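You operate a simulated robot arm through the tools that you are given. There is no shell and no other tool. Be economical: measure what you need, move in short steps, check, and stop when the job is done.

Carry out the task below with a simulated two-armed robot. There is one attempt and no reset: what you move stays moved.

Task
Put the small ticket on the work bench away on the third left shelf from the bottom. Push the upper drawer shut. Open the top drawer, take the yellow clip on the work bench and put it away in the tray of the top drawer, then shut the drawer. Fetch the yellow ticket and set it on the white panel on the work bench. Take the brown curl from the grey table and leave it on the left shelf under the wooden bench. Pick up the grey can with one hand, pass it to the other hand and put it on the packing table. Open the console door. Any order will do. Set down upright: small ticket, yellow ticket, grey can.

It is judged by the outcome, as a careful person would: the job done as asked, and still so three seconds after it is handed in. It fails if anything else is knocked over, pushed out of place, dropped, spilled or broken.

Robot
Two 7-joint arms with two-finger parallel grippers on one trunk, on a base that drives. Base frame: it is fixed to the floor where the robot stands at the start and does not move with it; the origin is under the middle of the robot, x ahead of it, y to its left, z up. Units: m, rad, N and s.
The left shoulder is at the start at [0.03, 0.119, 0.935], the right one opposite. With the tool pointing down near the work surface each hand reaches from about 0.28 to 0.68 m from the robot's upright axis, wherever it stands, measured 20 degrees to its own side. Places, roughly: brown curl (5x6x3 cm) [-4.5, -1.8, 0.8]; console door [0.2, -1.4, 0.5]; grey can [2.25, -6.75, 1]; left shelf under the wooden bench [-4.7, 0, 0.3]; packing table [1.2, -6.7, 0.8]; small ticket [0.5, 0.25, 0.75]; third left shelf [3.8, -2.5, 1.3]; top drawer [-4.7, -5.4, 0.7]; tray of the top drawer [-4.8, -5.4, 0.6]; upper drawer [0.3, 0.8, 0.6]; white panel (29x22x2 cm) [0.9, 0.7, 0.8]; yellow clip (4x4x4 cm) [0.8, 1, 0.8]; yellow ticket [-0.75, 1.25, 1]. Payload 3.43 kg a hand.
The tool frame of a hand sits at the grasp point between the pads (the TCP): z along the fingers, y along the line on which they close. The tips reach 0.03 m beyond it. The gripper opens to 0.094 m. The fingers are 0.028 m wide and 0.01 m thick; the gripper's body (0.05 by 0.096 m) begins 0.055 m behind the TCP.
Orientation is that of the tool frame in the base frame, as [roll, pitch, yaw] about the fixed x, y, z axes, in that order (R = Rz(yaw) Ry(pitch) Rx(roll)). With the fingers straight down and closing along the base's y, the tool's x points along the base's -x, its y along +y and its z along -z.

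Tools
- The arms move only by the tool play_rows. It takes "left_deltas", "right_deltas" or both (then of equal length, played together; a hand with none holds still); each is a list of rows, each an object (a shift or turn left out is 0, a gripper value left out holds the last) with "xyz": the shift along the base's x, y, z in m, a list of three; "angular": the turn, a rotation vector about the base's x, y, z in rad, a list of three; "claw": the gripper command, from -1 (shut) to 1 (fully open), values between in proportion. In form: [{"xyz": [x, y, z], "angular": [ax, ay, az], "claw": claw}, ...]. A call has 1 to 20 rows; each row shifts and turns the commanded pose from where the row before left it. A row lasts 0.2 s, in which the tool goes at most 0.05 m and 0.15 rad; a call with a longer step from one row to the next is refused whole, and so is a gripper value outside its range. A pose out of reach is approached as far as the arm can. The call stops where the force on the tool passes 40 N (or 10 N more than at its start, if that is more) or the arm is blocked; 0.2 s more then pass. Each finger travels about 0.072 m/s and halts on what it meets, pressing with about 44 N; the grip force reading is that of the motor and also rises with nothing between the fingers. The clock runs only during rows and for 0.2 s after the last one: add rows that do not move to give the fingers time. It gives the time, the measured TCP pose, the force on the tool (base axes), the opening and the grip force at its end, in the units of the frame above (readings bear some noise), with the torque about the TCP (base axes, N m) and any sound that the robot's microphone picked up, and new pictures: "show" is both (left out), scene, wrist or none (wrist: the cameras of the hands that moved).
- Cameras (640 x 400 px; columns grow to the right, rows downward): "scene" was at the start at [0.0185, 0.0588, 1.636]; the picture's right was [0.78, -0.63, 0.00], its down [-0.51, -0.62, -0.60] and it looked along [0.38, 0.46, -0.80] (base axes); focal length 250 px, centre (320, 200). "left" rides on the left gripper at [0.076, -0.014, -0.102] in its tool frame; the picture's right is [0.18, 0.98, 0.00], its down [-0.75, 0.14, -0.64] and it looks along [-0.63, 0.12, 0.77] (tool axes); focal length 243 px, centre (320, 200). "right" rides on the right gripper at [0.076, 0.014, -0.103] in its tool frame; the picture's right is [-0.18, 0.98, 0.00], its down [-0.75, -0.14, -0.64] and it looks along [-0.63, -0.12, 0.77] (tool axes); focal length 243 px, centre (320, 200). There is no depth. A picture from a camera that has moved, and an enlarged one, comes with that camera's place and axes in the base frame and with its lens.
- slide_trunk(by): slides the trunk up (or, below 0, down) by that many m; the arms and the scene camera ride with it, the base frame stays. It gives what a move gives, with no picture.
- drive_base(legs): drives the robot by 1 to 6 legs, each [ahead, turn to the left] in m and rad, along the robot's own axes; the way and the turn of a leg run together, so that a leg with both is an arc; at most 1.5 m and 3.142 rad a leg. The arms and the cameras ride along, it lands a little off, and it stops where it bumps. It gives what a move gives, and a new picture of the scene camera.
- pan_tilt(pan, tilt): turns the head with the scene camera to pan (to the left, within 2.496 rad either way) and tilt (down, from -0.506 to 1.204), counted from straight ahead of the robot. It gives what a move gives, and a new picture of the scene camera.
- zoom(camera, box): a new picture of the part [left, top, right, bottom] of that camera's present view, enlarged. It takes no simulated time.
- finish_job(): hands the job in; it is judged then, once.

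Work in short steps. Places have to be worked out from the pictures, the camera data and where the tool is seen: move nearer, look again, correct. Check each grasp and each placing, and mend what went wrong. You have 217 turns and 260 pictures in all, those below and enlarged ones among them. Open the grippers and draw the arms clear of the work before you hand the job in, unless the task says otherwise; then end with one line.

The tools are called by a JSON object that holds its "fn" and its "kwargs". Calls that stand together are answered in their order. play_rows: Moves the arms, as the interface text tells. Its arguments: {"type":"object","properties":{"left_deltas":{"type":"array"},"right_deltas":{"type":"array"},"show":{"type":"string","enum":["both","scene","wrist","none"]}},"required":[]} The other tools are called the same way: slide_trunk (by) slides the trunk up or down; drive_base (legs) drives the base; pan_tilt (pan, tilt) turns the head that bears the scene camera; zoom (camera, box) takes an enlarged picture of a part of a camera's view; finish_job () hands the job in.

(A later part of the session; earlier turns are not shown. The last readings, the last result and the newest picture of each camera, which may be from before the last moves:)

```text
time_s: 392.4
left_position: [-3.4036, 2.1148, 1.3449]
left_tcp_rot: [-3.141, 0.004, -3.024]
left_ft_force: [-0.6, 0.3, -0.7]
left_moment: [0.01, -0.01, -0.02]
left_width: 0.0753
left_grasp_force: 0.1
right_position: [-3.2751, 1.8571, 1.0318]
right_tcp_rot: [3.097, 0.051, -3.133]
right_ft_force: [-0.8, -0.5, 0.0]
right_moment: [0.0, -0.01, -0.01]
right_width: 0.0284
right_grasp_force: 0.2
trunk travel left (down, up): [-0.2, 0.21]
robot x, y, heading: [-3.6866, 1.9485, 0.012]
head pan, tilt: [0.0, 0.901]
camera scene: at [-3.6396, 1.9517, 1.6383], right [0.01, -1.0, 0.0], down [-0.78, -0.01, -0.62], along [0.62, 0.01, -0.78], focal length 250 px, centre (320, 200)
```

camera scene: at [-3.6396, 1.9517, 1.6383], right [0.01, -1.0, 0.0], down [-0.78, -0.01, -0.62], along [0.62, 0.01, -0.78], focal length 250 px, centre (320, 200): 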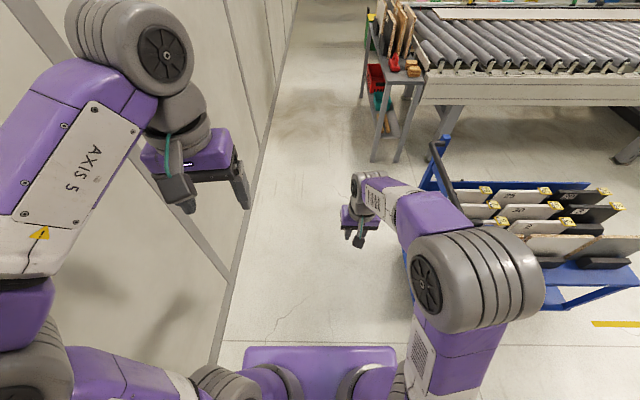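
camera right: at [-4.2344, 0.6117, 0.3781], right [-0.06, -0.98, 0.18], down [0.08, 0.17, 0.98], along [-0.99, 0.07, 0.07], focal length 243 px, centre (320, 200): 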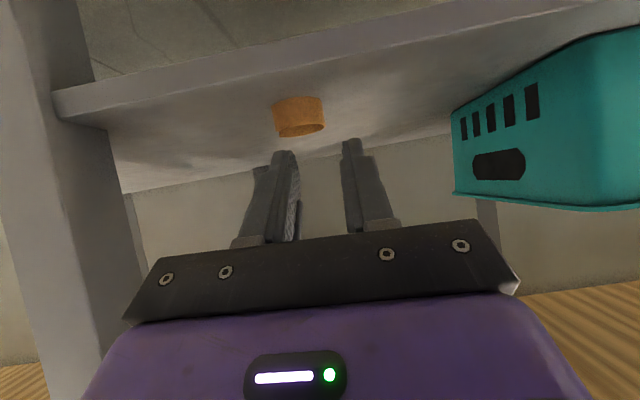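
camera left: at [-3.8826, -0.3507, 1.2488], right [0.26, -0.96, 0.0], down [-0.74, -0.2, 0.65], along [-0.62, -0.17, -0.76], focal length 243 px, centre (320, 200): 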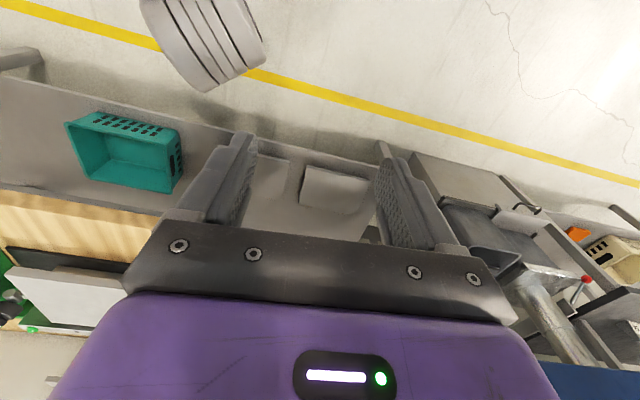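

The curl is visible on the shelf. I raise the trunk a bit so the elbow clears the trolley handle, and drive back east along the wall.

{"fn": "slide_trunk", "kwargs": {"by": 0.15}}

{"fn": "drive_base", "kwargs": {"legs": [[1.5, 0], [1.5, 0], [0.72, 0]]}}

```text
time_s: 394.1
left_position: [-3.405, 2.1128, 1.4952]
left_tcp_rot: [3.141, 0.005, -3.023]
left_ft_force: [-0.3, 0.0, 0.7]
left_moment: [-0.03, -0.01, -0.02]
left_width: 0.0753
left_grasp_force: 0.1
right_position: [-3.2755, 1.8583, 1.1808]
right_tcp_rot: [3.097, 0.052, -3.134]
right_ft_force: [0.5, 0.0, 0.0]
right_moment: [0.04, 0.02, 0.02]
right_width: 0.0283
right_grasp_force: 0.0
trunk travel left (down, up): [-0.35, 0.06]
robot x, y, heading: [-3.6905, 1.9498, 0.012]
head pan, tilt: [0.0, 0.901]
```

```text
time_s: 412.2
left_position: [0.3199, 2.1964, 1.4951]
left_tcp_rot: [-3.14, 0.004, -3.003]
left_ft_force: [-0.5, -0.3, 0.8]
left_moment: [0.03, -0.04, 0.02]
left_width: 0.0751
left_grasp_force: 0.0
right_position: [0.4552, 1.9444, 1.1821]
right_tcp_rot: [3.096, 0.051, -3.11]
right_ft_force: [-0.2, 0.7, -0.4]
right_moment: [0.02, 0.01, 0.0]
right_width: 0.028
right_grasp_force: 0.3
trunk travel left (down, up): [-0.35, 0.06]
robot x, y, heading: [0.0375, 2.0287, 0.038]
head pan, tilt: [0.0, 0.901]
camera scene: at [0.0878, 2.0307, 1.7883], right [0.03, -1.0, 0.0], down [-0.78, -0.03, -0.62], along [0.62, 0.02, -0.78], focal length 250 px, centre (320, 200)
```

scene: 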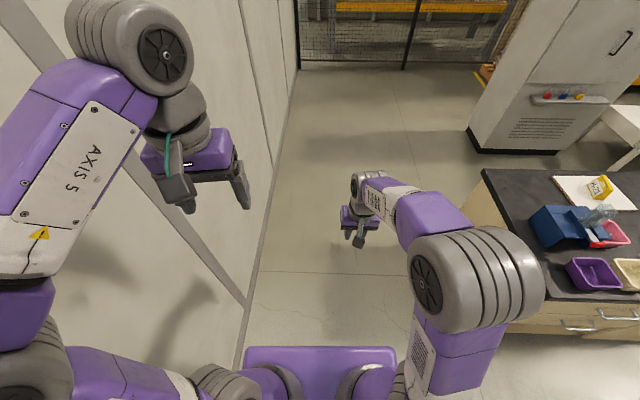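

The yellow ticket is upright on the panel, drawers shut. I drive south into the aisle and face the bench for the small ticket.

{"fn": "drive_base", "kwargs": {"legs": [[0, -1.732], [1.5, 0], [0.25, 0], [0, 1.694]]}}

{"fn": "pan_tilt", "kwargs": {"pan": -0.1, "tilt": 0.95}}

```text
time_s: 429.3
left_position: [0.0563, 0.4658, 1.4954]
left_tcp_rot: [-3.14, 0.006, -3.073]
left_ft_force: [0.5, 0.1, 0.3]
left_moment: [-0.02, -0.01, -0.01]
left_width: 0.0754
left_grasp_force: 0.1
right_position: [0.1725, 0.2037, 1.1798]
right_tcp_rot: [3.097, 0.052, 3.101]
right_ft_force: [-0.4, 0.7, 0.1]
right_moment: [-0.03, -0.01, -0.02]
right_width: 0.0283
right_grasp_force: 0.1
trunk travel left (down, up): [-0.35, 0.06]
robot x, y, heading: [-0.2348, 0.3144, -0.036]
head pan, tilt: [0.0, 0.901]
camera scene: at [-0.1875, 0.3165, 1.7883], right [-0.04, -1.0, 0.0], down [-0.78, 0.03, -0.62], along [0.62, -0.02, -0.78], focal length 250 px, centre (320, 200)
```

scene: 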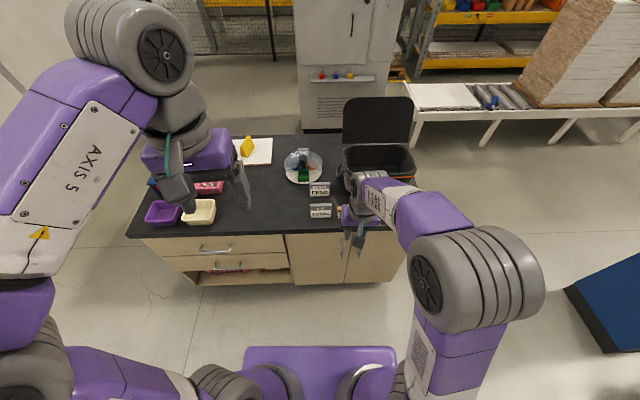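

```text
time_s: 430.0
left_position: [0.0545, 0.4666, 1.4956]
left_tcp_rot: [-3.141, 0.006, -3.074]
left_ft_force: [-0.7, -0.4, -0.3]
left_moment: [0.01, 0.0, 0.01]
left_width: 0.0751
left_grasp_force: 0.1
right_position: [0.1724, 0.2049, 1.1803]
right_tcp_rot: [3.097, 0.052, 3.102]
right_ft_force: [0.8, 0.2, 0.6]
right_moment: [0.02, -0.02, -0.03]
right_width: 0.0286
right_grasp_force: 0.0
trunk travel left (down, up): [-0.35, 0.06]
robot x, y, heading: [-0.2369, 0.3187, -0.035]
head pan, tilt: [-0.099, 0.949]
camera scene: at [-0.1909, 0.3094, 1.7847], right [-0.14, -0.99, 0.0], down [-0.81, 0.11, -0.58], along [0.58, -0.08, -0.81], focal length 250 px, centre (320, 200)
```

scene: 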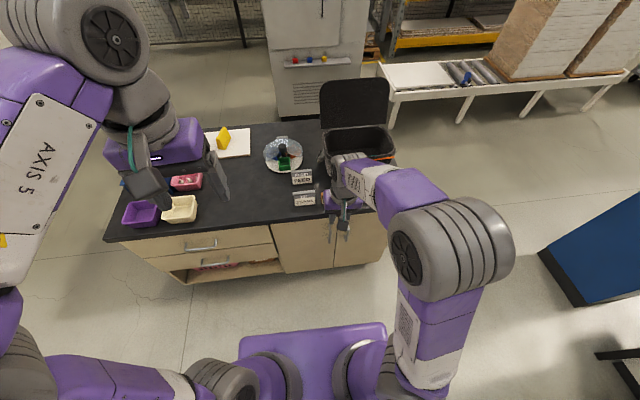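

I lower the trunk, level the right hand, and drive closer to view the small ticket with the right wrist camera.

{"fn": "slide_trunk", "kwargs": {"by": -0.22}}

{"fn": "play_rows", "kwargs": {"right_deltas": [{"xyz": [0, 0, 0.04], "angular": [-0.042, 0.054, 0], "claw": 0.4}, {"xyz": [0, 0, 0.02]}], "show": "none"}}

{"fn": "drive_base", "kwargs": {"legs": [[0.25, 0]]}}

{"fn": "zoom", "kwargs": {"camera": "right", "box": [0, 0, 640, 400]}}

```text
time_s: 432.3
left_position: [0.0554, 0.4653, 1.2763]
left_tcp_rot: [-3.141, 0.005, -3.074]
left_ft_force: [0.0, 1.1, -0.4]
left_moment: [0.02, 0.04, 0.01]
left_width: 0.0751
left_grasp_force: 0.1
right_position: [0.1726, 0.205, 0.9615]
right_tcp_rot: [3.096, 0.052, 3.1]
right_ft_force: [0.3, -0.1, 0.6]
right_moment: [-0.03, 0.03, 0.03]
right_width: 0.0281
right_grasp_force: 0.2
trunk travel left (down, up): [-0.13, 0.28]
robot x, y, heading: [-0.2377, 0.3198, -0.038]
head pan, tilt: [-0.099, 0.949]
```

```text
time_s: 432.9
left_position: [0.056, 0.4651, 1.2774]
left_tcp_rot: [-3.141, 0.006, -3.073]
left_ft_force: [0.4, 0.0, -0.5]
left_moment: [0.02, -0.01, 0.02]
left_width: 0.075
left_grasp_force: 0.1
right_position: [0.1723, 0.2039, 1.0218]
right_tcp_rot: [3.139, -0.001, 3.105]
right_ft_force: [0.1, -0.1, 0.3]
right_moment: [-0.01, 0.01, 0.01]
right_width: 0.0659
right_grasp_force: 0.1
trunk travel left (down, up): [-0.13, 0.28]
robot x, y, heading: [-0.2356, 0.3172, -0.04]
head pan, tilt: [-0.099, 0.949]
```

```text
time_s: 434.7
left_position: [0.3055, 0.4551, 1.2766]
left_tcp_rot: [3.141, 0.003, -3.078]
left_ft_force: [0.6, -0.2, -0.5]
left_moment: [-0.01, 0.0, -0.01]
left_width: 0.075
left_grasp_force: 0.1
right_position: [0.4224, 0.1926, 1.021]
right_tcp_rot: [3.141, 0.001, 3.099]
right_ft_force: [-0.3, -0.1, 0.3]
right_moment: [0.04, 0.0, -0.01]
right_width: 0.0657
right_grasp_force: 0.0
trunk travel left (down, up): [-0.13, 0.28]
robot x, y, heading: [0.0118, 0.3063, -0.039]
head pan, tilt: [-0.099, 0.949]
camera scene: at [0.0585, 0.2994, 1.5647], right [-0.14, -0.99, 0.0], down [-0.81, 0.11, -0.58], along [0.58, -0.08, -0.81], focal length 250 px, centre (320, 200)
```

scene: 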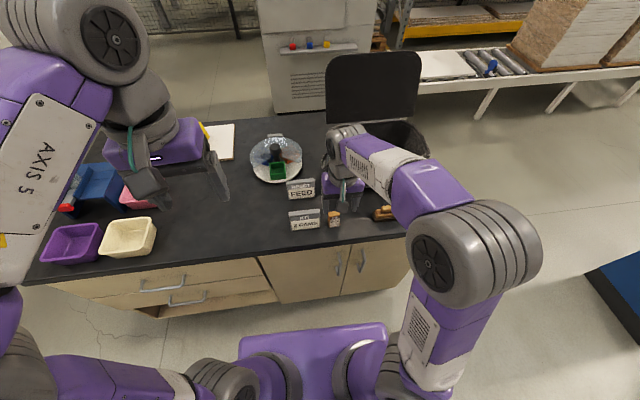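

```text
1.00 times, centred on (320, 200) of right (not enlarged: the box is as wide or as high as the picture)
camera zoom: at [0.3454, 0.2094, 1.1246], right [0.23, 0.97, 0.0], down [0.75, -0.17, 0.64], along [0.63, -0.14, -0.77], focal length 243 px, centre (320, 200)
```

zoom: 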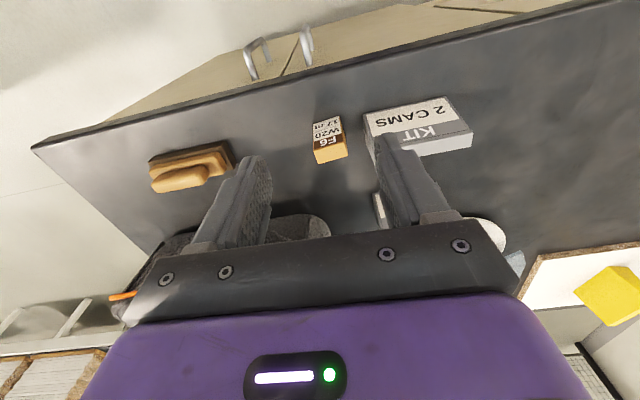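

I zoom on the ticket to see its gap to the KIT card and its orientation.

{"fn": "zoom", "kwargs": {"camera": "right", "box": [270, 80, 430, 180]}}

{"fn": "zoom", "kwargs": {"camera": "scene", "box": [270, 165, 410, 245]}}

```text
4.00 times, centred on (350, 130) of right
camera zoom: at [0.3454, 0.2094, 1.1246], right [0.23, 0.97, 0.0], down [0.75, -0.17, 0.64], along [0.63, -0.14, -0.77], focal length 970 px, centre (200, 480)
```

zoom: 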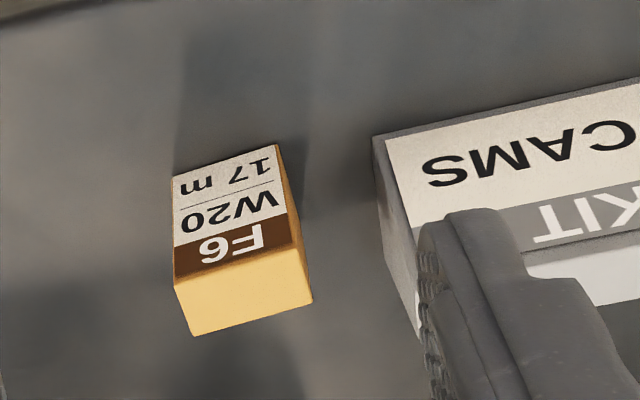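

```text
4.57 times, centred on (340, 205) of scene
camera zoom: at [0.0585, 0.2994, 1.5647], right [-0.14, -0.99, 0.0], down [-0.81, 0.11, -0.58], along [0.58, -0.08, -0.81], focal length 1142 px, centre (229, 177)
```

zoom: 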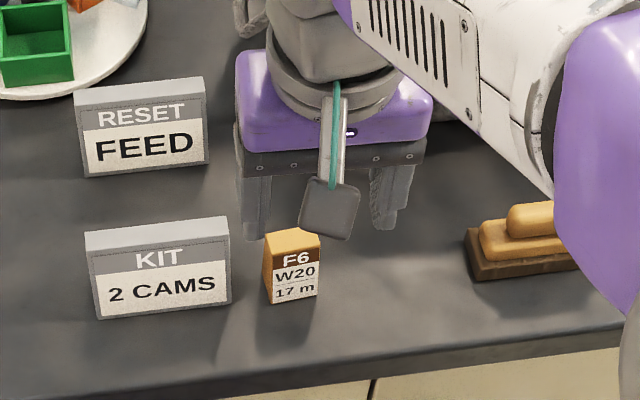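

Ticket: x 0.460–0.486, y 0.176–0.208, base z≈0.84, gap to the KIT card 2.9 cm. I turn the hand +0.125 rad, set the opening to 5 cm and descend around it.

{"fn": "play_rows", "kwargs": {"right_deltas": [{"xyz": [0.026, 0, -0.01], "angular": [0, 0, 0.125], "claw": 0.06}, {"xyz": [0.026, 0, -0.03]}, {"xyz": [0, 0, -0.03]}, {}], "show": "wrist"}}

```text
time_s: 435.7
left_position: [0.3048, 0.4552, 1.2766]
left_tcp_rot: [-3.141, 0.007, -3.078]
left_ft_force: [0.3, -0.3, -0.3]
left_moment: [0.0, 0.06, 0.0]
left_width: 0.075
left_grasp_force: 0.1
right_position: [0.4758, 0.1917, 0.952]
right_tcp_rot: [3.139, 0.001, -3.06]
right_ft_force: [-0.4, -1.4, 0.7]
right_moment: [0.02, -0.01, -0.01]
right_width: 0.0501
right_grasp_force: 0.1
trunk travel left (down, up): [-0.13, 0.28]
robot x, y, heading: [0.0124, 0.3053, -0.041]
head pan, tilt: [-0.099, 0.949]
camera right: at [0.3965, 0.1983, 1.0554], right [0.1, 0.99, 0.0], down [0.76, -0.08, 0.64], along [0.64, -0.06, -0.77], focal length 243 px, centre (320, 200)
```

right: 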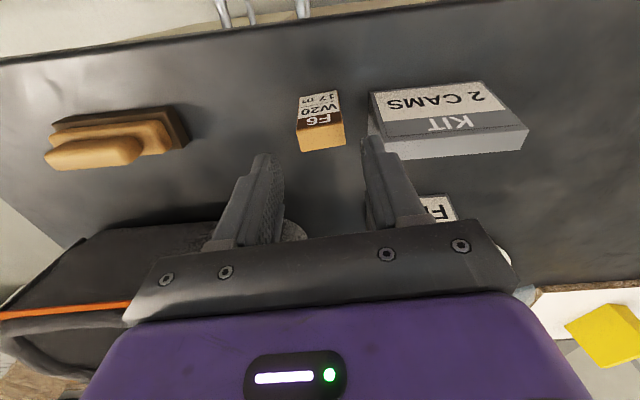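

The ticket top centre computes to (0.473, 0.192), right below the TCP. I descend to 0.88 and close.

{"fn": "play_rows", "kwargs": {"right_deltas": [{"xyz": [-0.002, 0, -0.03]}, {"xyz": [0, 0, -0.03]}, {"xyz": [0, 0, -0.012]}, {}, {"claw": -1}, {}, {}, {}], "show": "wrist"}}

```text
time_s: 437.5
left_position: [0.3055, 0.4541, 1.2759]
left_tcp_rot: [-3.139, 0.006, -3.08]
left_ft_force: [-0.6, -0.2, 0.0]
left_moment: [0.02, 0.0, -0.01]
left_width: 0.075
left_grasp_force: 0.0
right_position: [0.4689, 0.1925, 0.8802]
right_tcp_rot: [3.141, 0.0, -3.059]
right_ft_force: [0.4, 0.3, -0.2]
right_moment: [-0.02, 0.02, 0.0]
right_width: 0.0382
right_grasp_force: 44.3
trunk travel left (down, up): [-0.13, 0.28]
robot x, y, heading: [0.0146, 0.3073, -0.045]
head pan, tilt: [-0.099, 0.949]
camera right: at [0.3925, 0.1998, 0.9837], right [0.1, 0.99, 0.0], down [0.76, -0.08, 0.64], along [0.64, -0.07, -0.77], focal length 243 px, centre (320, 200)
```

right: 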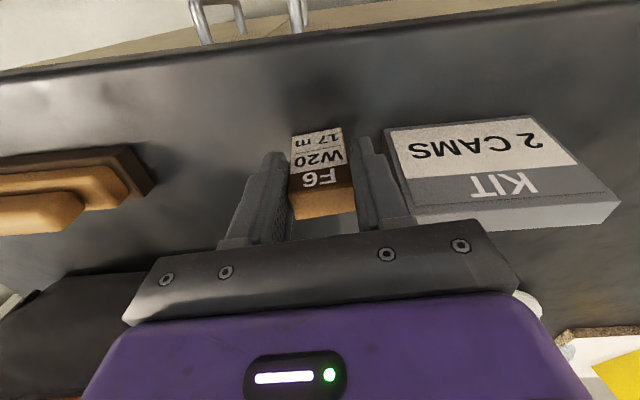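

Gripped (3.8 cm). I lift it clear, draw back, reverse, and look toward the racks for the route.

{"fn": "play_rows", "kwargs": {"right_deltas": [{"xyz": [0, 0, 0.03]}, {"xyz": [0, 0, 0.04]}, {"xyz": [-0.01, 0, 0.045]}, {"xyz": [-0.03, 0, 0.035]}, {"xyz": [-0.03, 0, 0.035]}, {"xyz": [-0.03, -0.01, 0.03]}], "show": "wrist"}}

{"fn": "drive_base", "kwargs": {"legs": [[-0.15, 0], [0, -1.1]]}}

{"fn": "pan_tilt", "kwargs": {"pan": 0.35, "tilt": 0.4}}

```text
time_s: 438.9
left_position: [0.3037, 0.4532, 1.2764]
left_tcp_rot: [3.14, 0.006, -3.08]
left_ft_force: [0.0, 0.5, -0.1]
left_moment: [-0.03, -0.02, -0.02]
left_width: 0.075
left_grasp_force: 0.0
right_position: [0.3692, 0.1822, 1.0952]
right_tcp_rot: [3.14, 0.0, -3.06]
right_ft_force: [-0.1, -0.6, -0.3]
right_moment: [-0.02, 0.0, 0.01]
right_width: 0.0383
right_grasp_force: 43.7
trunk travel left (down, up): [-0.13, 0.28]
robot x, y, heading: [0.0122, 0.3073, -0.046]
head pan, tilt: [-0.099, 0.949]
camera right: at [0.2912, 0.1897, 1.1989], right [0.1, 0.99, 0.0], down [0.76, -0.08, 0.64], along [0.64, -0.07, -0.77], focal length 243 px, centre (320, 200)
```

right: 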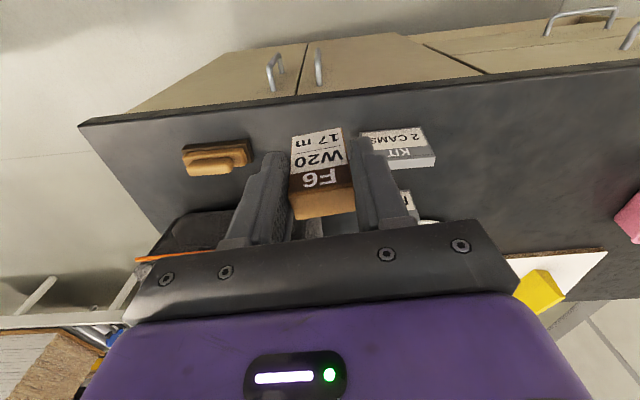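

```text
time_s: 443.1
left_position: [0.123, 0.1142, 1.2767]
left_tcp_rot: [3.141, 0.005, 2.079]
left_ft_force: [-0.1, -0.1, 0.7]
left_moment: [0.01, 0.0, 0.02]
left_width: 0.0754
left_grasp_force: 0.0
right_position: [-0.0948, -0.0614, 1.0953]
right_tcp_rot: [3.14, 0.001, 2.098]
right_ft_force: [-0.4, 0.4, 0.1]
right_moment: [-0.03, -0.02, -0.02]
right_width: 0.0383
right_grasp_force: 43.6
trunk travel left (down, up): [-0.13, 0.28]
robot x, y, heading: [-0.1379, 0.3149, -1.167]
head pan, tilt: [-0.099, 0.949]
camera scene: at [-0.1242, 0.2727, 1.5647], right [-0.95, -0.3, 0.0], down [-0.24, 0.78, -0.58], along [0.17, -0.56, -0.81], focal length 250 px, centre (320, 200)
```

scene: 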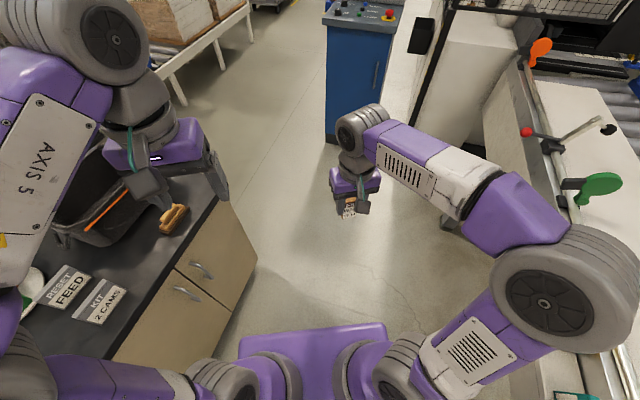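

```text
time_s: 444.1
left_position: [0.1231, 0.1142, 1.276]
left_tcp_rot: [3.141, 0.004, 2.079]
left_ft_force: [-0.1, -0.1, -0.8]
left_moment: [-0.01, -0.01, 0.02]
left_width: 0.075
left_grasp_force: 0.0
right_position: [-0.0937, -0.0618, 1.0951]
right_tcp_rot: [3.141, 0.001, 2.099]
right_ft_force: [0.4, 0.3, 0.1]
right_moment: [-0.02, 0.0, 0.0]
right_width: 0.0385
right_grasp_force: 44.1
trunk travel left (down, up): [-0.13, 0.28]
robot x, y, heading: [-0.1352, 0.3149, -1.172]
head pan, tilt: [0.351, 0.4]
camera scene: at [-0.0824, 0.2746, 1.6112], right [-0.73, -0.68, 0.0], down [-0.27, 0.28, -0.92], along [0.63, -0.67, -0.39], focal length 250 px, centre (320, 200)
```

scene: 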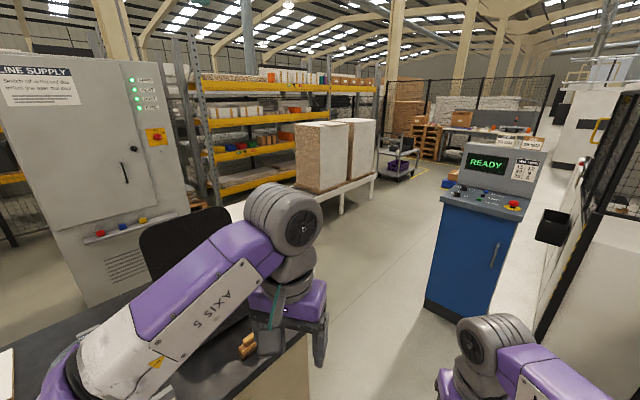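

The ticket is held. The console is close on the way, so I open its door now with the left hand. I drive to about (-0.02, -0.75), facing it.

{"fn": "drive_base", "kwargs": {"legs": [[0, -0.3], [1.07, 0], [0, -0.1]]}}

{"fn": "pan_tilt", "kwargs": {"pan": 0.0, "tilt": 0.7}}

```text
time_s: 451.0
left_position: [0.1372, -1.0221, 1.276]
left_tcp_rot: [3.141, 0.005, 1.68]
left_ft_force: [0.3, -0.1, 0.3]
left_moment: [0.02, -0.03, 0.02]
left_width: 0.0748
left_grasp_force: 0.1
right_position: [-0.1305, -1.099, 1.0951]
right_tcp_rot: [3.14, 0.0, 1.697]
right_ft_force: [0.3, -0.4, -0.6]
right_moment: [0.02, 0.01, 0.0]
right_width: 0.0386
right_grasp_force: 43.9
trunk travel left (down, up): [-0.13, 0.28]
robot x, y, heading: [-0.0212, -0.7402, -1.57]
head pan, tilt: [0.351, 0.4]
camera scene: at [0.0105, -0.7926, 1.6113], right [-0.94, -0.35, 0.0], down [-0.13, 0.37, -0.92], along [0.32, -0.86, -0.39], focal length 250 px, centre (320, 200)
```

scene: 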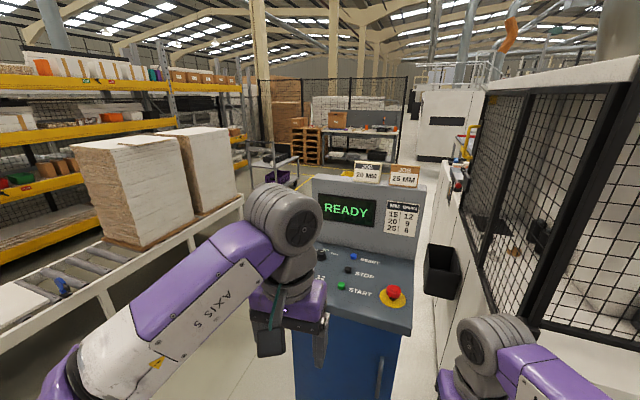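

```text
time_s: 451.8
left_position: [0.1384, -1.0221, 1.2759]
left_tcp_rot: [-3.141, 0.007, 1.677]
left_ft_force: [0.6, 0.0, -0.5]
left_moment: [0.02, 0.0, 0.0]
left_width: 0.0751
left_grasp_force: 0.0
right_position: [-0.132, -1.0987, 1.0949]
right_tcp_rot: [3.138, 0.0, 1.697]
right_ft_force: [0.1, 0.8, -0.2]
right_moment: [0.01, 0.0, 0.0]
right_width: 0.0386
right_grasp_force: 43.8
trunk travel left (down, up): [-0.13, 0.28]
robot x, y, heading: [-0.0226, -0.7387, -1.565]
head pan, tilt: [0.0, 0.7]
camera scene: at [-0.0209, -0.7905, 1.5845], right [-1.0, 0.0, 0.0], down [0.0, 0.64, -0.77], along [0.0, -0.77, -0.64], focal length 250 px, centre (320, 200)
```

scene: 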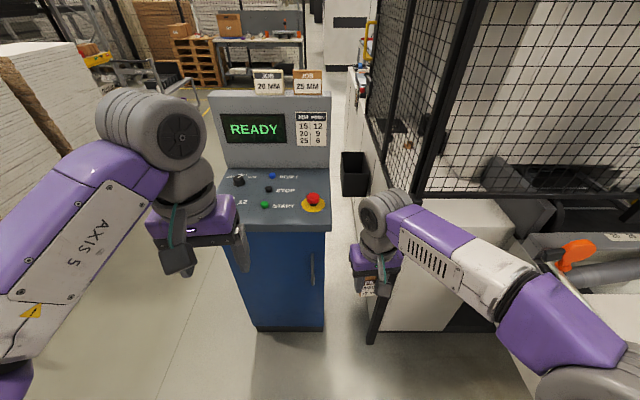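

Console front is y≈−1.43, x −0.03…0.36; the handle is vertical at (0.01, −1.39), z 0.59–0.82, so the hinge is on the east side. I lower the trunk and pitch the left hand forward, moving the ticket hand aside.

{"fn": "slide_trunk", "kwargs": {"by": -0.12}}

{"fn": "play_rows", "kwargs": {"left_deltas": [{"xyz": [0, -0.02, -0.03]}, {"xyz": [0, -0.03, -0.03]}, {"xyz": [0, -0.03, -0.03], "angular": [-0.12, 0, 0]}, {"xyz": [-0.01, -0.02, -0.03], "angular": [-0.13, 0, 0]}, {"xyz": [-0.01, -0.02, -0.03], "angular": [-0.13, 0, 0]}, {"xyz": [-0.01, -0.01, -0.03], "angular": [-0.13, 0, 0]}, {"xyz": [-0.01, -0.01, -0.03], "angular": [-0.13, 0, 0]}, {"xyz": [-0.01, 0, -0.03], "angular": [-0.13, 0, 0]}, {"xyz": [0, 0, -0.03], "angular": [-0.13, 0, 0]}, {"xyz": [0, 0, -0.03], "angular": [-0.13, 0, 0]}, {"xyz": [0, 0, -0.03], "angular": [-0.13, 0, 0]}, {"xyz": [0, 0, -0.03], "angular": [-0.13, 0, 0]}], "right_deltas": [{"xyz": [-0.02, 0.02, 0.03]}, {"xyz": [-0.02, 0.02, 0.03]}, {"xyz": [-0.02, 0.01, 0.03]}, {}, {}, {}, {}, {}, {}, {}, {}, {}], "show": "scene"}}

```text
time_s: 453.3
left_position: [0.1372, -1.0213, 1.1561]
left_tcp_rot: [3.141, 0.006, 1.679]
left_ft_force: [-0.2, 0.0, -0.7]
left_moment: [-0.01, 0.04, 0.01]
left_width: 0.0753
left_grasp_force: 0.1
right_position: [-0.1296, -1.0995, 0.9762]
right_tcp_rot: [3.139, 0.002, 1.696]
right_ft_force: [0.0, 0.5, -0.2]
right_moment: [-0.01, 0.0, 0.0]
right_width: 0.0382
right_grasp_force: 44.3
trunk travel left (down, up): [-0.01, 0.4]
robot x, y, heading: [-0.0232, -0.7358, -1.57]
head pan, tilt: [0.0, 0.7]
```

```text
time_s: 455.9
left_position: [0.0763, -1.196, 0.7986]
left_tcp_rot: [-2.773, 1.273, 1.957]
left_ft_force: [0.3, -0.6, -1.4]
left_moment: [0.03, 0.02, -0.02]
left_width: 0.0752
left_grasp_force: 0.0
left hand out of reach, approached as far as the arm can: row 10, 11, 12
right_position: [-0.1901, -1.0497, 1.0644]
right_tcp_rot: [3.139, 0.002, 1.697]
right_ft_force: [0.5, 0.5, -0.7]
right_moment: [0.0, -0.02, -0.02]
right_width: 0.0385
right_grasp_force: 43.5
trunk travel left (down, up): [-0.01, 0.4]
robot x, y, heading: [-0.024, -0.7355, -1.565]
head pan, tilt: [0.0, 0.7]
camera scene: at [-0.021, -0.7911, 1.4644], right [-1.0, 0.0, 0.0], down [0.0, 0.64, -0.76], along [0.0, -0.76, -0.64], focal length 250 px, centre (320, 200)
```

scene: 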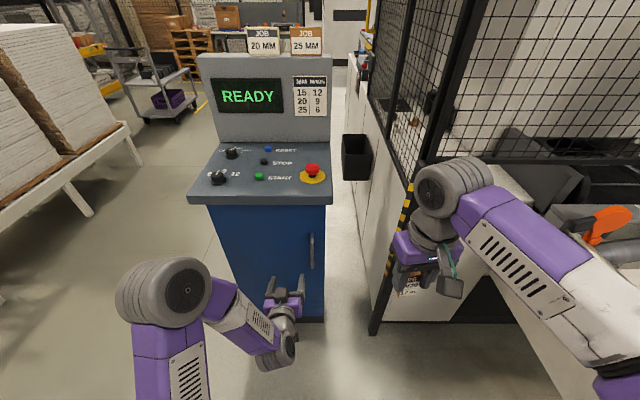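

Fingers now point at the console, closing horizontally. I align x and z with the handle and look through the wrist camera.

{"fn": "play_rows", "kwargs": {"left_deltas": [{"xyz": [-0.03, -0.01, -0.02]}, {"xyz": [-0.03, -0.01, -0.02]}, {"xyz": [-0.003, -0.03, -0.02]}], "show": "wrist"}}

```text
time_s: 456.7
left_position: [0.0134, -1.2454, 0.7424]
left_tcp_rot: [-2.774, 1.276, 1.951]
left_ft_force: [-0.1, 0.0, -0.6]
left_moment: [-0.04, -0.02, 0.0]
left_width: 0.0752
left_grasp_force: 0.0
right_position: [-0.191, -1.0491, 1.066]
right_tcp_rot: [3.139, 0.0, 1.697]
right_ft_force: [0.5, 0.6, -0.3]
right_moment: [-0.03, 0.03, 0.01]
right_width: 0.0383
right_grasp_force: 43.5
trunk travel left (down, up): [-0.01, 0.4]
robot x, y, heading: [-0.0229, -0.7354, -1.566]
head pan, tilt: [0.0, 0.7]
camera left: at [-0.0087, -1.1271, 0.6998], right [0.96, 0.08, -0.28], down [0.22, 0.42, 0.88], along [0.19, -0.9, 0.38], focal length 243 px, centre (320, 200)
```

left: 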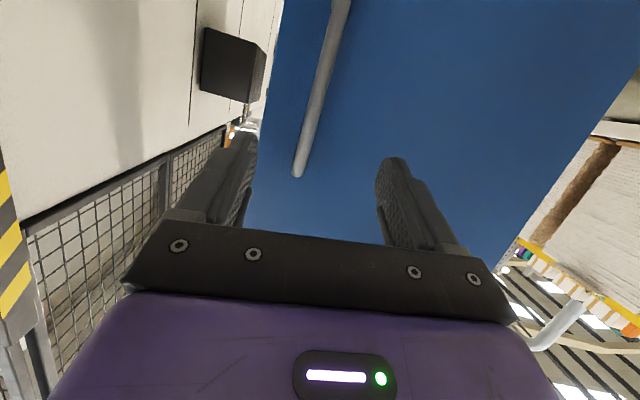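

The handle lies at x≈0.012, top z≈0.79, right between the fingers. I lower 3 cm, drive forward 13 cm and close.

{"fn": "play_rows", "kwargs": {"left_deltas": [{"xyz": [0, -0.02, -0.02]}, {"xyz": [0, 0, -0.015]}], "show": "none"}}

{"fn": "drive_base", "kwargs": {"legs": [[0.11, 0]]}}

{"fn": "zoom", "kwargs": {"camera": "left", "box": [0, 0, 640, 400]}}

```text
time_s: 457.3
left_position: [0.013, -1.2667, 0.7042]
left_tcp_rot: [-2.779, 1.276, 1.95]
left_ft_force: [0.5, 0.4, -0.9]
left_moment: [0.02, 0.03, -0.02]
left_width: 0.075
left_grasp_force: 0.1
right_position: [-0.1898, -1.0493, 1.0654]
right_tcp_rot: [3.139, 0.0, 1.698]
right_ft_force: [0.3, -0.2, -0.2]
right_moment: [-0.01, -0.03, -0.01]
right_width: 0.0384
right_grasp_force: 43.7
trunk travel left (down, up): [-0.01, 0.4]
robot x, y, heading: [-0.0221, -0.7386, -1.564]
head pan, tilt: [0.0, 0.7]
```

```text
time_s: 458.5
left_position: [0.0135, -1.378, 0.7052]
left_tcp_rot: [-2.774, 1.275, 1.95]
left_ft_force: [0.7, -0.1, 0.3]
left_moment: [0.02, 0.04, -0.03]
left_width: 0.0752
left_grasp_force: 0.0
right_position: [-0.1903, -1.1592, 1.0657]
right_tcp_rot: [3.137, 0.0, 1.697]
right_ft_force: [0.3, 0.4, -0.4]
right_moment: [0.02, 0.0, 0.03]
right_width: 0.0382
right_grasp_force: 44.1
trunk travel left (down, up): [-0.01, 0.4]
robot x, y, heading: [-0.0213, -0.8485, -1.573]
head pan, tilt: [0.0, 0.7]
camera scene: at [-0.0206, -0.9014, 1.4645], right [-1.0, 0.0, 0.0], down [0.0, 0.64, -0.76], along [0.0, -0.76, -0.64], focal length 250 px, centre (320, 200)
```

scene: 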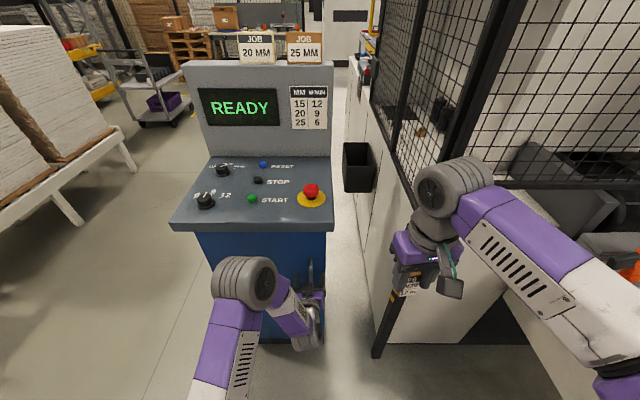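

```text
1.00 times, centred on (320, 200) of left (not enlarged: the box is as wide or as high as the picture)
camera zoom: at [-0.0081, -1.2593, 0.6625], right [0.96, 0.08, -0.28], down [0.22, 0.42, 0.88], along [0.19, -0.9, 0.38], focal length 243 px, centre (320, 200)
```

zoom: 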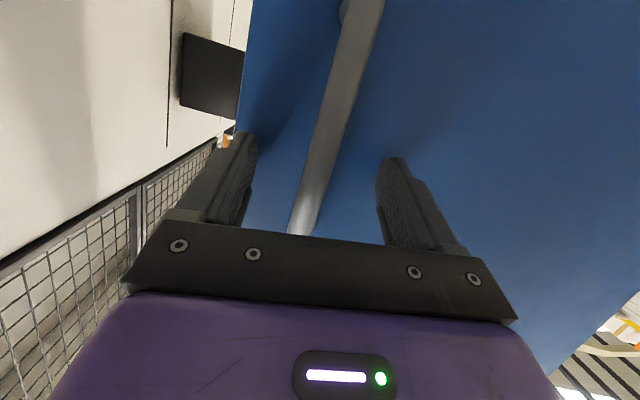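

The bar is between the pads. I close and pull along the door's arc.

{"fn": "play_rows", "kwargs": {"left_deltas": [{"claw": -1}, {}, {}, {}, {"xyz": [0.001, 0.025, 0]}, {"xyz": [0.002, 0.025, 0]}, {"xyz": [0.005, 0.025, 0]}], "show": "scene"}}

```text
time_s: 460.1
left_position: [0.0254, -1.3014, 0.7055]
left_tcp_rot: [-2.781, 1.28, 1.956]
left_ft_force: [2.4, -0.2, 10.1]
left_moment: [0.04, -1.14, -0.14]
left_width: 0.0206
left_grasp_force: 45.5
right_position: [-0.1889, -1.1596, 1.0662]
right_tcp_rot: [-3.141, 0.001, 1.696]
right_ft_force: [0.3, 0.5, -0.1]
right_moment: [-0.02, 0.0, 0.01]
right_width: 0.0385
right_grasp_force: 44.2
trunk travel left (down, up): [-0.01, 0.4]
robot x, y, heading: [-0.0225, -0.8473, -1.569]
head pan, tilt: [0.0, 0.7]
camera scene: at [-0.0204, -0.9006, 1.4646], right [-1.0, 0.0, 0.0], down [0.0, 0.64, -0.77], along [0.0, -0.77, -0.64], focal length 250 px, centre (320, 200)
```

scene: 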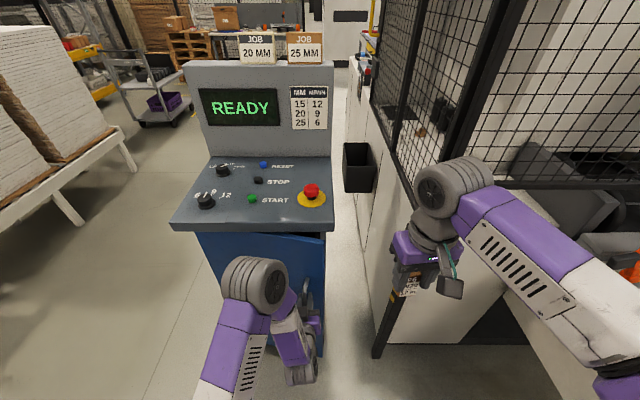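

The door is coming open. I continue along the arc.

{"fn": "play_rows", "kwargs": {"left_deltas": [{"xyz": [0.0075, 0.024, 0]}, {"xyz": [0.009, 0.023, 0]}, {"xyz": [0.011, 0.0225, 0]}], "show": "none"}}

{"fn": "drive_base", "kwargs": {"legs": [[-0.04, 0]]}}

{"fn": "play_rows", "kwargs": {"left_deltas": [{"xyz": [0.02, 0, 0]}, {"xyz": [0.014, 0.0206, 0]}, {"xyz": [0.0155, 0.0196, 0]}, {"xyz": [0.017, 0.018, 0]}], "show": "scene"}}

```text
time_s: 460.9
left_position: [0.0468, -1.2509, 0.7061]
left_tcp_rot: [-2.779, 1.295, 1.962]
left_ft_force: [1.7, 0.6, 8.9]
left_moment: [1.0, -1.27, 0.17]
left_width: 0.0203
left_grasp_force: 45.1
left hand out of reach, approached as far as the arm can: row 3
right_position: [-0.1907, -1.1607, 1.0654]
right_tcp_rot: [3.137, 0.002, 1.695]
right_ft_force: [0.7, 0.4, -0.4]
right_moment: [0.01, -0.02, -0.02]
right_width: 0.0387
right_grasp_force: 44.0
trunk travel left (down, up): [-0.01, 0.4]
robot x, y, heading: [-0.025, -0.849, -1.57]
head pan, tilt: [0.0, 0.7]
stopped in row 3 (left hand): the force on the tool passed its limit at 49 N (the readings are from after the stop); the commanded pose is now the measured one
```

```text
time_s: 461.8
left_position: [0.0558, -1.2345, 0.7045]
left_tcp_rot: [-2.825, 1.306, 1.946]
left_ft_force: [-0.2, 1.3, -1.8]
left_moment: [-0.16, -1.08, 0.23]
left_width: 0.0202
left_grasp_force: 45.1
right_position: [-0.1896, -1.1395, 1.0642]
right_tcp_rot: [3.139, 0.001, 1.699]
right_ft_force: [-1.0, -0.3, -0.7]
right_moment: [0.03, -0.02, -0.01]
right_width: 0.0385
right_grasp_force: 43.7
trunk travel left (down, up): [-0.01, 0.4]
robot x, y, heading: [-0.0235, -0.8255, -1.565]
head pan, tilt: [0.0, 0.7]
stopped in leg 1: the force on the tool passed its limit at 51 N (the readings are from after the stop); the commanded pose is now the measured one
camera scene: at [-0.0207, -0.8807, 1.4645], right [-1.0, -0.01, 0.0], down [0.0, 0.64, -0.76], along [0.0, -0.76, -0.64], focal length 250 px, centre (320, 200)
```

scene: 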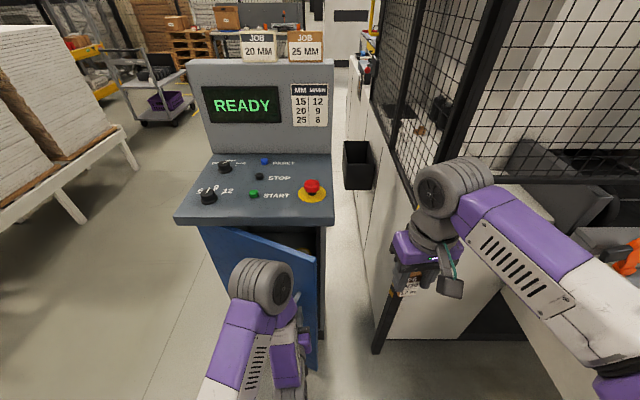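

```text
time_s: 462.1
left_position: [0.0564, -1.2341, 0.7048]
left_tcp_rot: [-2.765, 1.302, 1.967]
left_ft_force: [-7.1, 4.7, 8.2]
left_moment: [0.49, -1.1, -0.19]
left_width: 0.0204
left_grasp_force: 45.0
left hand out of reach, approached as far as the arm can: row 1
right_position: [-0.1901, -1.139, 1.0643]
right_tcp_rot: [3.141, 0.002, 1.697]
right_ft_force: [0.6, 0.2, -0.4]
right_moment: [0.02, 0.05, 0.01]
right_width: 0.0384
right_grasp_force: 44.3
trunk travel left (down, up): [-0.01, 0.4]
robot x, y, heading: [-0.0234, -0.8266, -1.568]
head pan, tilt: [0.0, 0.7]
stopped in row 1 (left hand): the force on the tool passed its limit at 52 N (the readings are from after the stop); the commanded pose is now the measured one
camera scene: at [-0.0204, -0.8799, 1.4647], right [-1.0, 0.0, 0.0], down [0.0, 0.64, -0.77], along [0.0, -0.77, -0.64], focal length 250 px, centre (320, 200)
```

scene: 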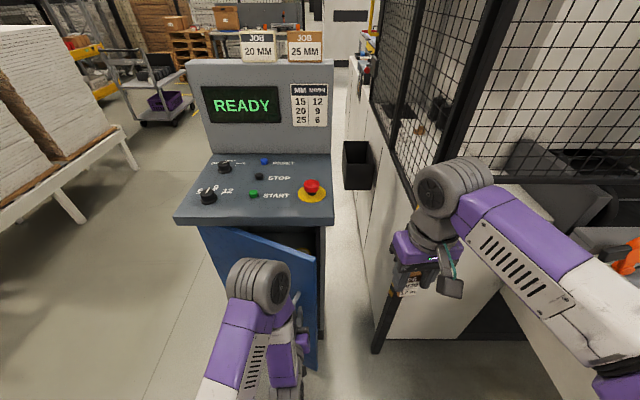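

The door is open about 27° but the rigid grip now resists. I release, back off, then put closed fingers behind the door's free edge to swing it wider.

{"fn": "play_rows", "kwargs": {"left_deltas": [{"claw": 0.3}, {}, {}], "show": "none"}}

{"fn": "drive_base", "kwargs": {"legs": [[-0.14, 0]]}}

{"fn": "play_rows", "kwargs": {"left_deltas": [{"xyz": [-0.03, 0, 0], "claw": -1}, {"xyz": [-0.03, 0, 0]}, {"xyz": [-0.03, -0.01, 0]}, {"xyz": [-0.02, -0.03, 0]}, {"xyz": [0, -0.03, 0]}], "show": "both"}}

```text
time_s: 462.9
left_position: [0.057, -1.2338, 0.7034]
left_tcp_rot: [-2.77, 1.3, 1.971]
left_ft_force: [0.7, 0.0, 0.3]
left_moment: [0.03, 0.0, -0.01]
left_width: 0.0611
left_grasp_force: 0.2
right_position: [-0.1901, -1.1395, 1.0657]
right_tcp_rot: [3.139, 0.001, 1.696]
right_ft_force: [0.4, -0.5, -0.1]
right_moment: [-0.02, -0.03, -0.01]
right_width: 0.0385
right_grasp_force: 43.9
trunk travel left (down, up): [-0.01, 0.4]
robot x, y, heading: [-0.0231, -0.8294, -1.568]
head pan, tilt: [0.0, 0.7]
```

```text
time_s: 464.3
left_position: [0.058, -1.0949, 0.7052]
left_tcp_rot: [-2.768, 1.296, 1.973]
left_ft_force: [0.0, -0.7, -0.3]
left_moment: [-0.01, -0.01, 0.0]
left_width: 0.061
left_grasp_force: 0.0
right_position: [-0.1903, -0.9982, 1.0657]
right_tcp_rot: [3.14, 0.002, 1.698]
right_ft_force: [-0.5, 0.5, -0.8]
right_moment: [0.0, -0.03, 0.0]
right_width: 0.0384
right_grasp_force: 44.2
trunk travel left (down, up): [-0.01, 0.4]
robot x, y, heading: [-0.0221, -0.6841, -1.563]
head pan, tilt: [0.0, 0.7]
camera scene: at [-0.0211, -0.7393, 1.4645], right [-1.0, -0.01, 0.0], down [0.0, 0.64, -0.77], along [0.0, -0.77, -0.64], focal length 250 px, centre (320, 200)
```

scene: 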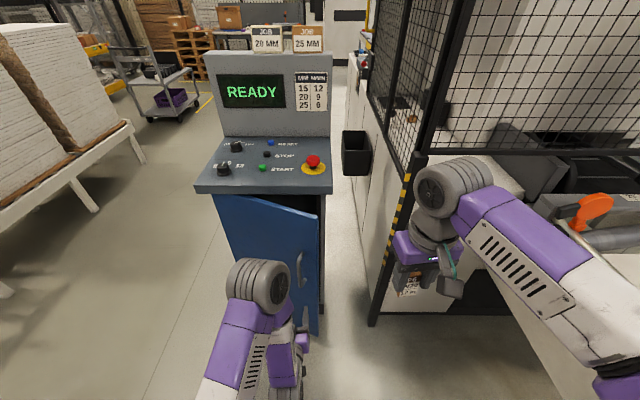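

```text
time_s: 465.5
left_position: [-0.0521, -1.1648, 0.7028]
left_tcp_rot: [-2.77, 1.297, 1.97]
left_ft_force: [0.9, 0.5, 0.7]
left_moment: [-0.01, -0.03, 0.02]
left_width: 0.0
left_grasp_force: 33.6
right_position: [-0.19, -1.0001, 1.0644]
right_tcp_rot: [3.139, -0.001, 1.701]
right_ft_force: [-0.7, 1.4, -0.4]
right_moment: [-0.01, 0.03, -0.02]
right_width: 0.0385
right_grasp_force: 44.3
trunk travel left (down, up): [-0.01, 0.4]
robot x, y, heading: [-0.024, -0.6873, -1.566]
head pan, tilt: [0.0, 0.7]
camera scene: at [-0.021, -0.7402, 1.4645], right [-1.0, -0.01, 0.0], down [0.0, 0.64, -0.76], along [0.0, -0.76, -0.64], focal length 250 px, centre (320, 200)
camera left: at [-0.0755, -1.0469, 0.6585], right [0.96, 0.08, -0.27], down [0.21, 0.44, 0.87], along [0.19, -0.89, 0.4], focal length 243 px, centre (320, 200)
```

scene: 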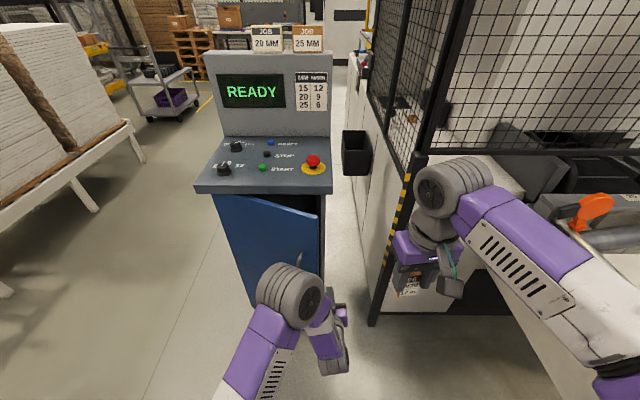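
left: 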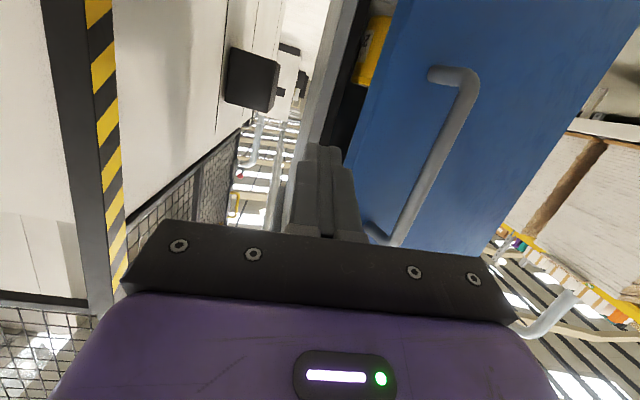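

The door stays open; my closed fingers are just west of its free edge. I drive 0.2 m forward so they go behind the edge, then sweep +x/+y.

{"fn": "drive_base", "kwargs": {"legs": [[0.2, 0]]}}

{"fn": "play_rows", "kwargs": {"left_deltas": [{"xyz": [0.025, 0, 0]}, {"xyz": [0.025, 0, 0]}, {"xyz": [0.02, 0.01, 0]}, {"xyz": [0.015, 0.02, 0]}, {"xyz": [0.015, 0.025, 0]}], "show": "scene"}}

```text
time_s: 467.1
left_position: [-0.0507, -1.3648, 0.7038]
left_tcp_rot: [-2.769, 1.298, 1.971]
left_ft_force: [-0.3, -0.6, -0.6]
left_moment: [0.01, -0.02, -0.02]
left_width: 0.0001
left_grasp_force: 32.9
right_position: [-0.189, -1.1998, 1.0651]
right_tcp_rot: [3.141, 0.0, 1.7]
right_ft_force: [0.0, 0.4, 0.0]
right_moment: [0.03, 0.02, 0.01]
right_width: 0.0383
right_grasp_force: 43.7
trunk travel left (down, up): [-0.01, 0.4]
robot x, y, heading: [-0.0206, -0.8853, -1.564]
head pan, tilt: [0.0, 0.7]
camera scene: at [-0.0199, -0.9407, 1.4644], right [-1.0, -0.01, 0.0], down [0.0, 0.64, -0.76], along [0.0, -0.76, -0.64], focal length 250 px, centre (320, 200)
```

scene: 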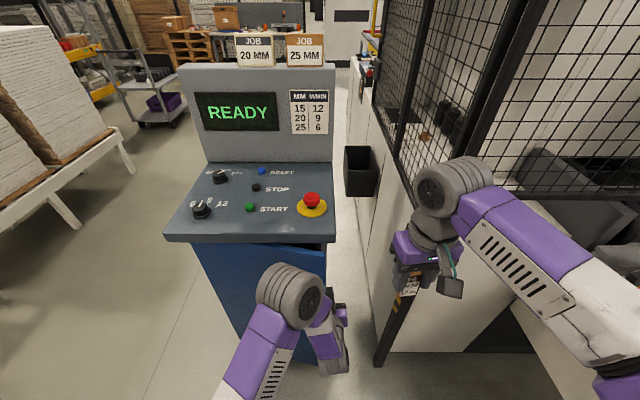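

```text
time_s: 467.5
left_position: [-0.0496, -1.3599, 0.7033]
left_tcp_rot: [-2.733, 1.289, 1.965]
left_ft_force: [-8.6, 2.1, -1.6]
left_moment: [-0.09, -0.2, 0.22]
left_width: 0.0
left_grasp_force: 32.9
right_position: [-0.1881, -1.1994, 1.0656]
right_tcp_rot: [3.142, 0.0, 1.697]
right_ft_force: [0.7, 0.3, -0.2]
right_moment: [-0.02, 0.03, 0.01]
right_width: 0.0382
right_grasp_force: 43.6
trunk travel left (down, up): [-0.01, 0.4]
robot x, y, heading: [-0.019, -0.8932, -1.57]
head pan, tilt: [0.0, 0.7]
stopped in row 1 (left hand): the force on the tool passed its limit at 53 N (the readings are from after the stop); the commanded pose is now the measured one
camera scene: at [-0.0196, -0.9401, 1.4645], right [-1.0, 0.0, 0.0], down [0.0, 0.64, -0.76], along [0.0, -0.76, -0.64], focal length 250 px, centre (320, 200)
```

scene: 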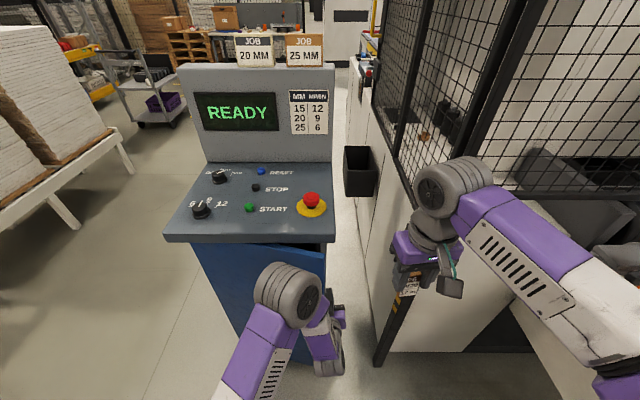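

The gripper body meets the door edge, so pushing from behind isn't possible this way. I back off and re-grip the handle with the hand yawed along the door (θ≈0.46), so I can pull it further on its arc.

{"fn": "drive_base", "kwargs": {"legs": [[-0.22, 0]]}}

{"fn": "play_rows", "kwargs": {"left_deltas": [{"xyz": [0.035, 0, 0], "angular": [0, 0, -0.115], "claw": 0.6}, {"xyz": [0.035, 0, 0], "angular": [0, 0, -0.115]}, {"xyz": [0.035, 0, 0], "angular": [0, 0, -0.115]}, {"xyz": [0.035, 0, 0], "angular": [0, 0, -0.115]}, {"xyz": [0.01, 0, 0]}], "show": "wrist"}}

```text
time_s: 469.2
left_position: [-0.0499, -1.1349, 0.7033]
left_tcp_rot: [-2.739, 1.29, 1.96]
left_ft_force: [0.6, 0.6, -0.1]
left_moment: [-0.04, -0.03, 0.02]
left_width: 0.0001
left_grasp_force: 32.7
right_position: [-0.1912, -0.9731, 1.0653]
right_tcp_rot: [-3.141, 0.001, 1.694]
right_ft_force: [0.8, -0.2, 0.5]
right_moment: [-0.04, -0.02, -0.01]
right_width: 0.0383
right_grasp_force: 44.2
trunk travel left (down, up): [-0.01, 0.4]
robot x, y, heading: [-0.0241, -0.6623, -1.571]
head pan, tilt: [0.0, 0.7]
camera scene: at [-0.0211, -0.7147, 1.4645], right [-1.0, 0.0, 0.0], down [0.0, 0.64, -0.77], along [0.0, -0.77, -0.64], focal length 250 px, centre (320, 200)
```

scene: 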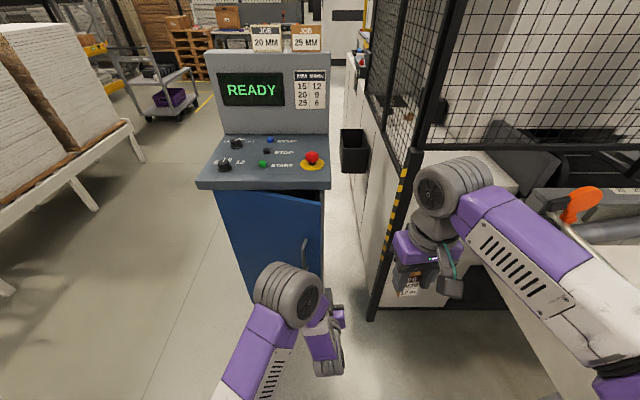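

```text
time_s: 470.4
left_position: [0.1002, -1.1353, 0.7025]
left_tcp_rot: [-2.741, 1.291, 1.501]
left_ft_force: [0.3, -0.8, 0.8]
left_moment: [-0.02, 0.02, -0.02]
left_width: 0.0751
left_grasp_force: 0.1
right_position: [-0.1917, -0.9729, 1.0652]
right_tcp_rot: [-3.141, 0.001, 1.692]
right_ft_force: [0.1, -0.1, 0.2]
right_moment: [0.02, 0.0, -0.01]
right_width: 0.0385
right_grasp_force: 44.1
trunk travel left (down, up): [-0.01, 0.4]
robot x, y, heading: [-0.0219, -0.6624, -1.571]
head pan, tilt: [0.0, 0.7]
camera left: at [0.1358, -1.0203, 0.6572], right [0.88, -0.38, -0.28], down [0.4, 0.28, 0.87], along [-0.25, -0.88, 0.4], focal length 243 px, centre (320, 200)
```

left: 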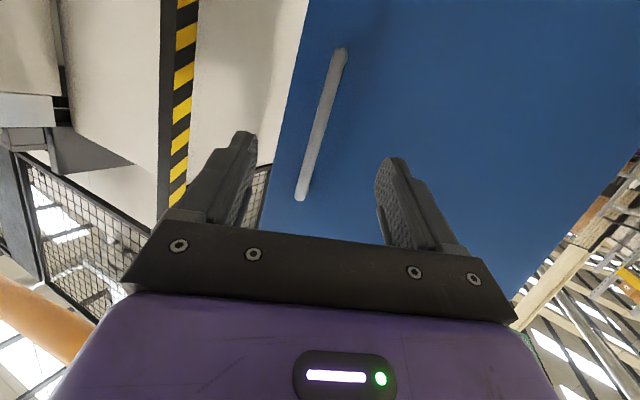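

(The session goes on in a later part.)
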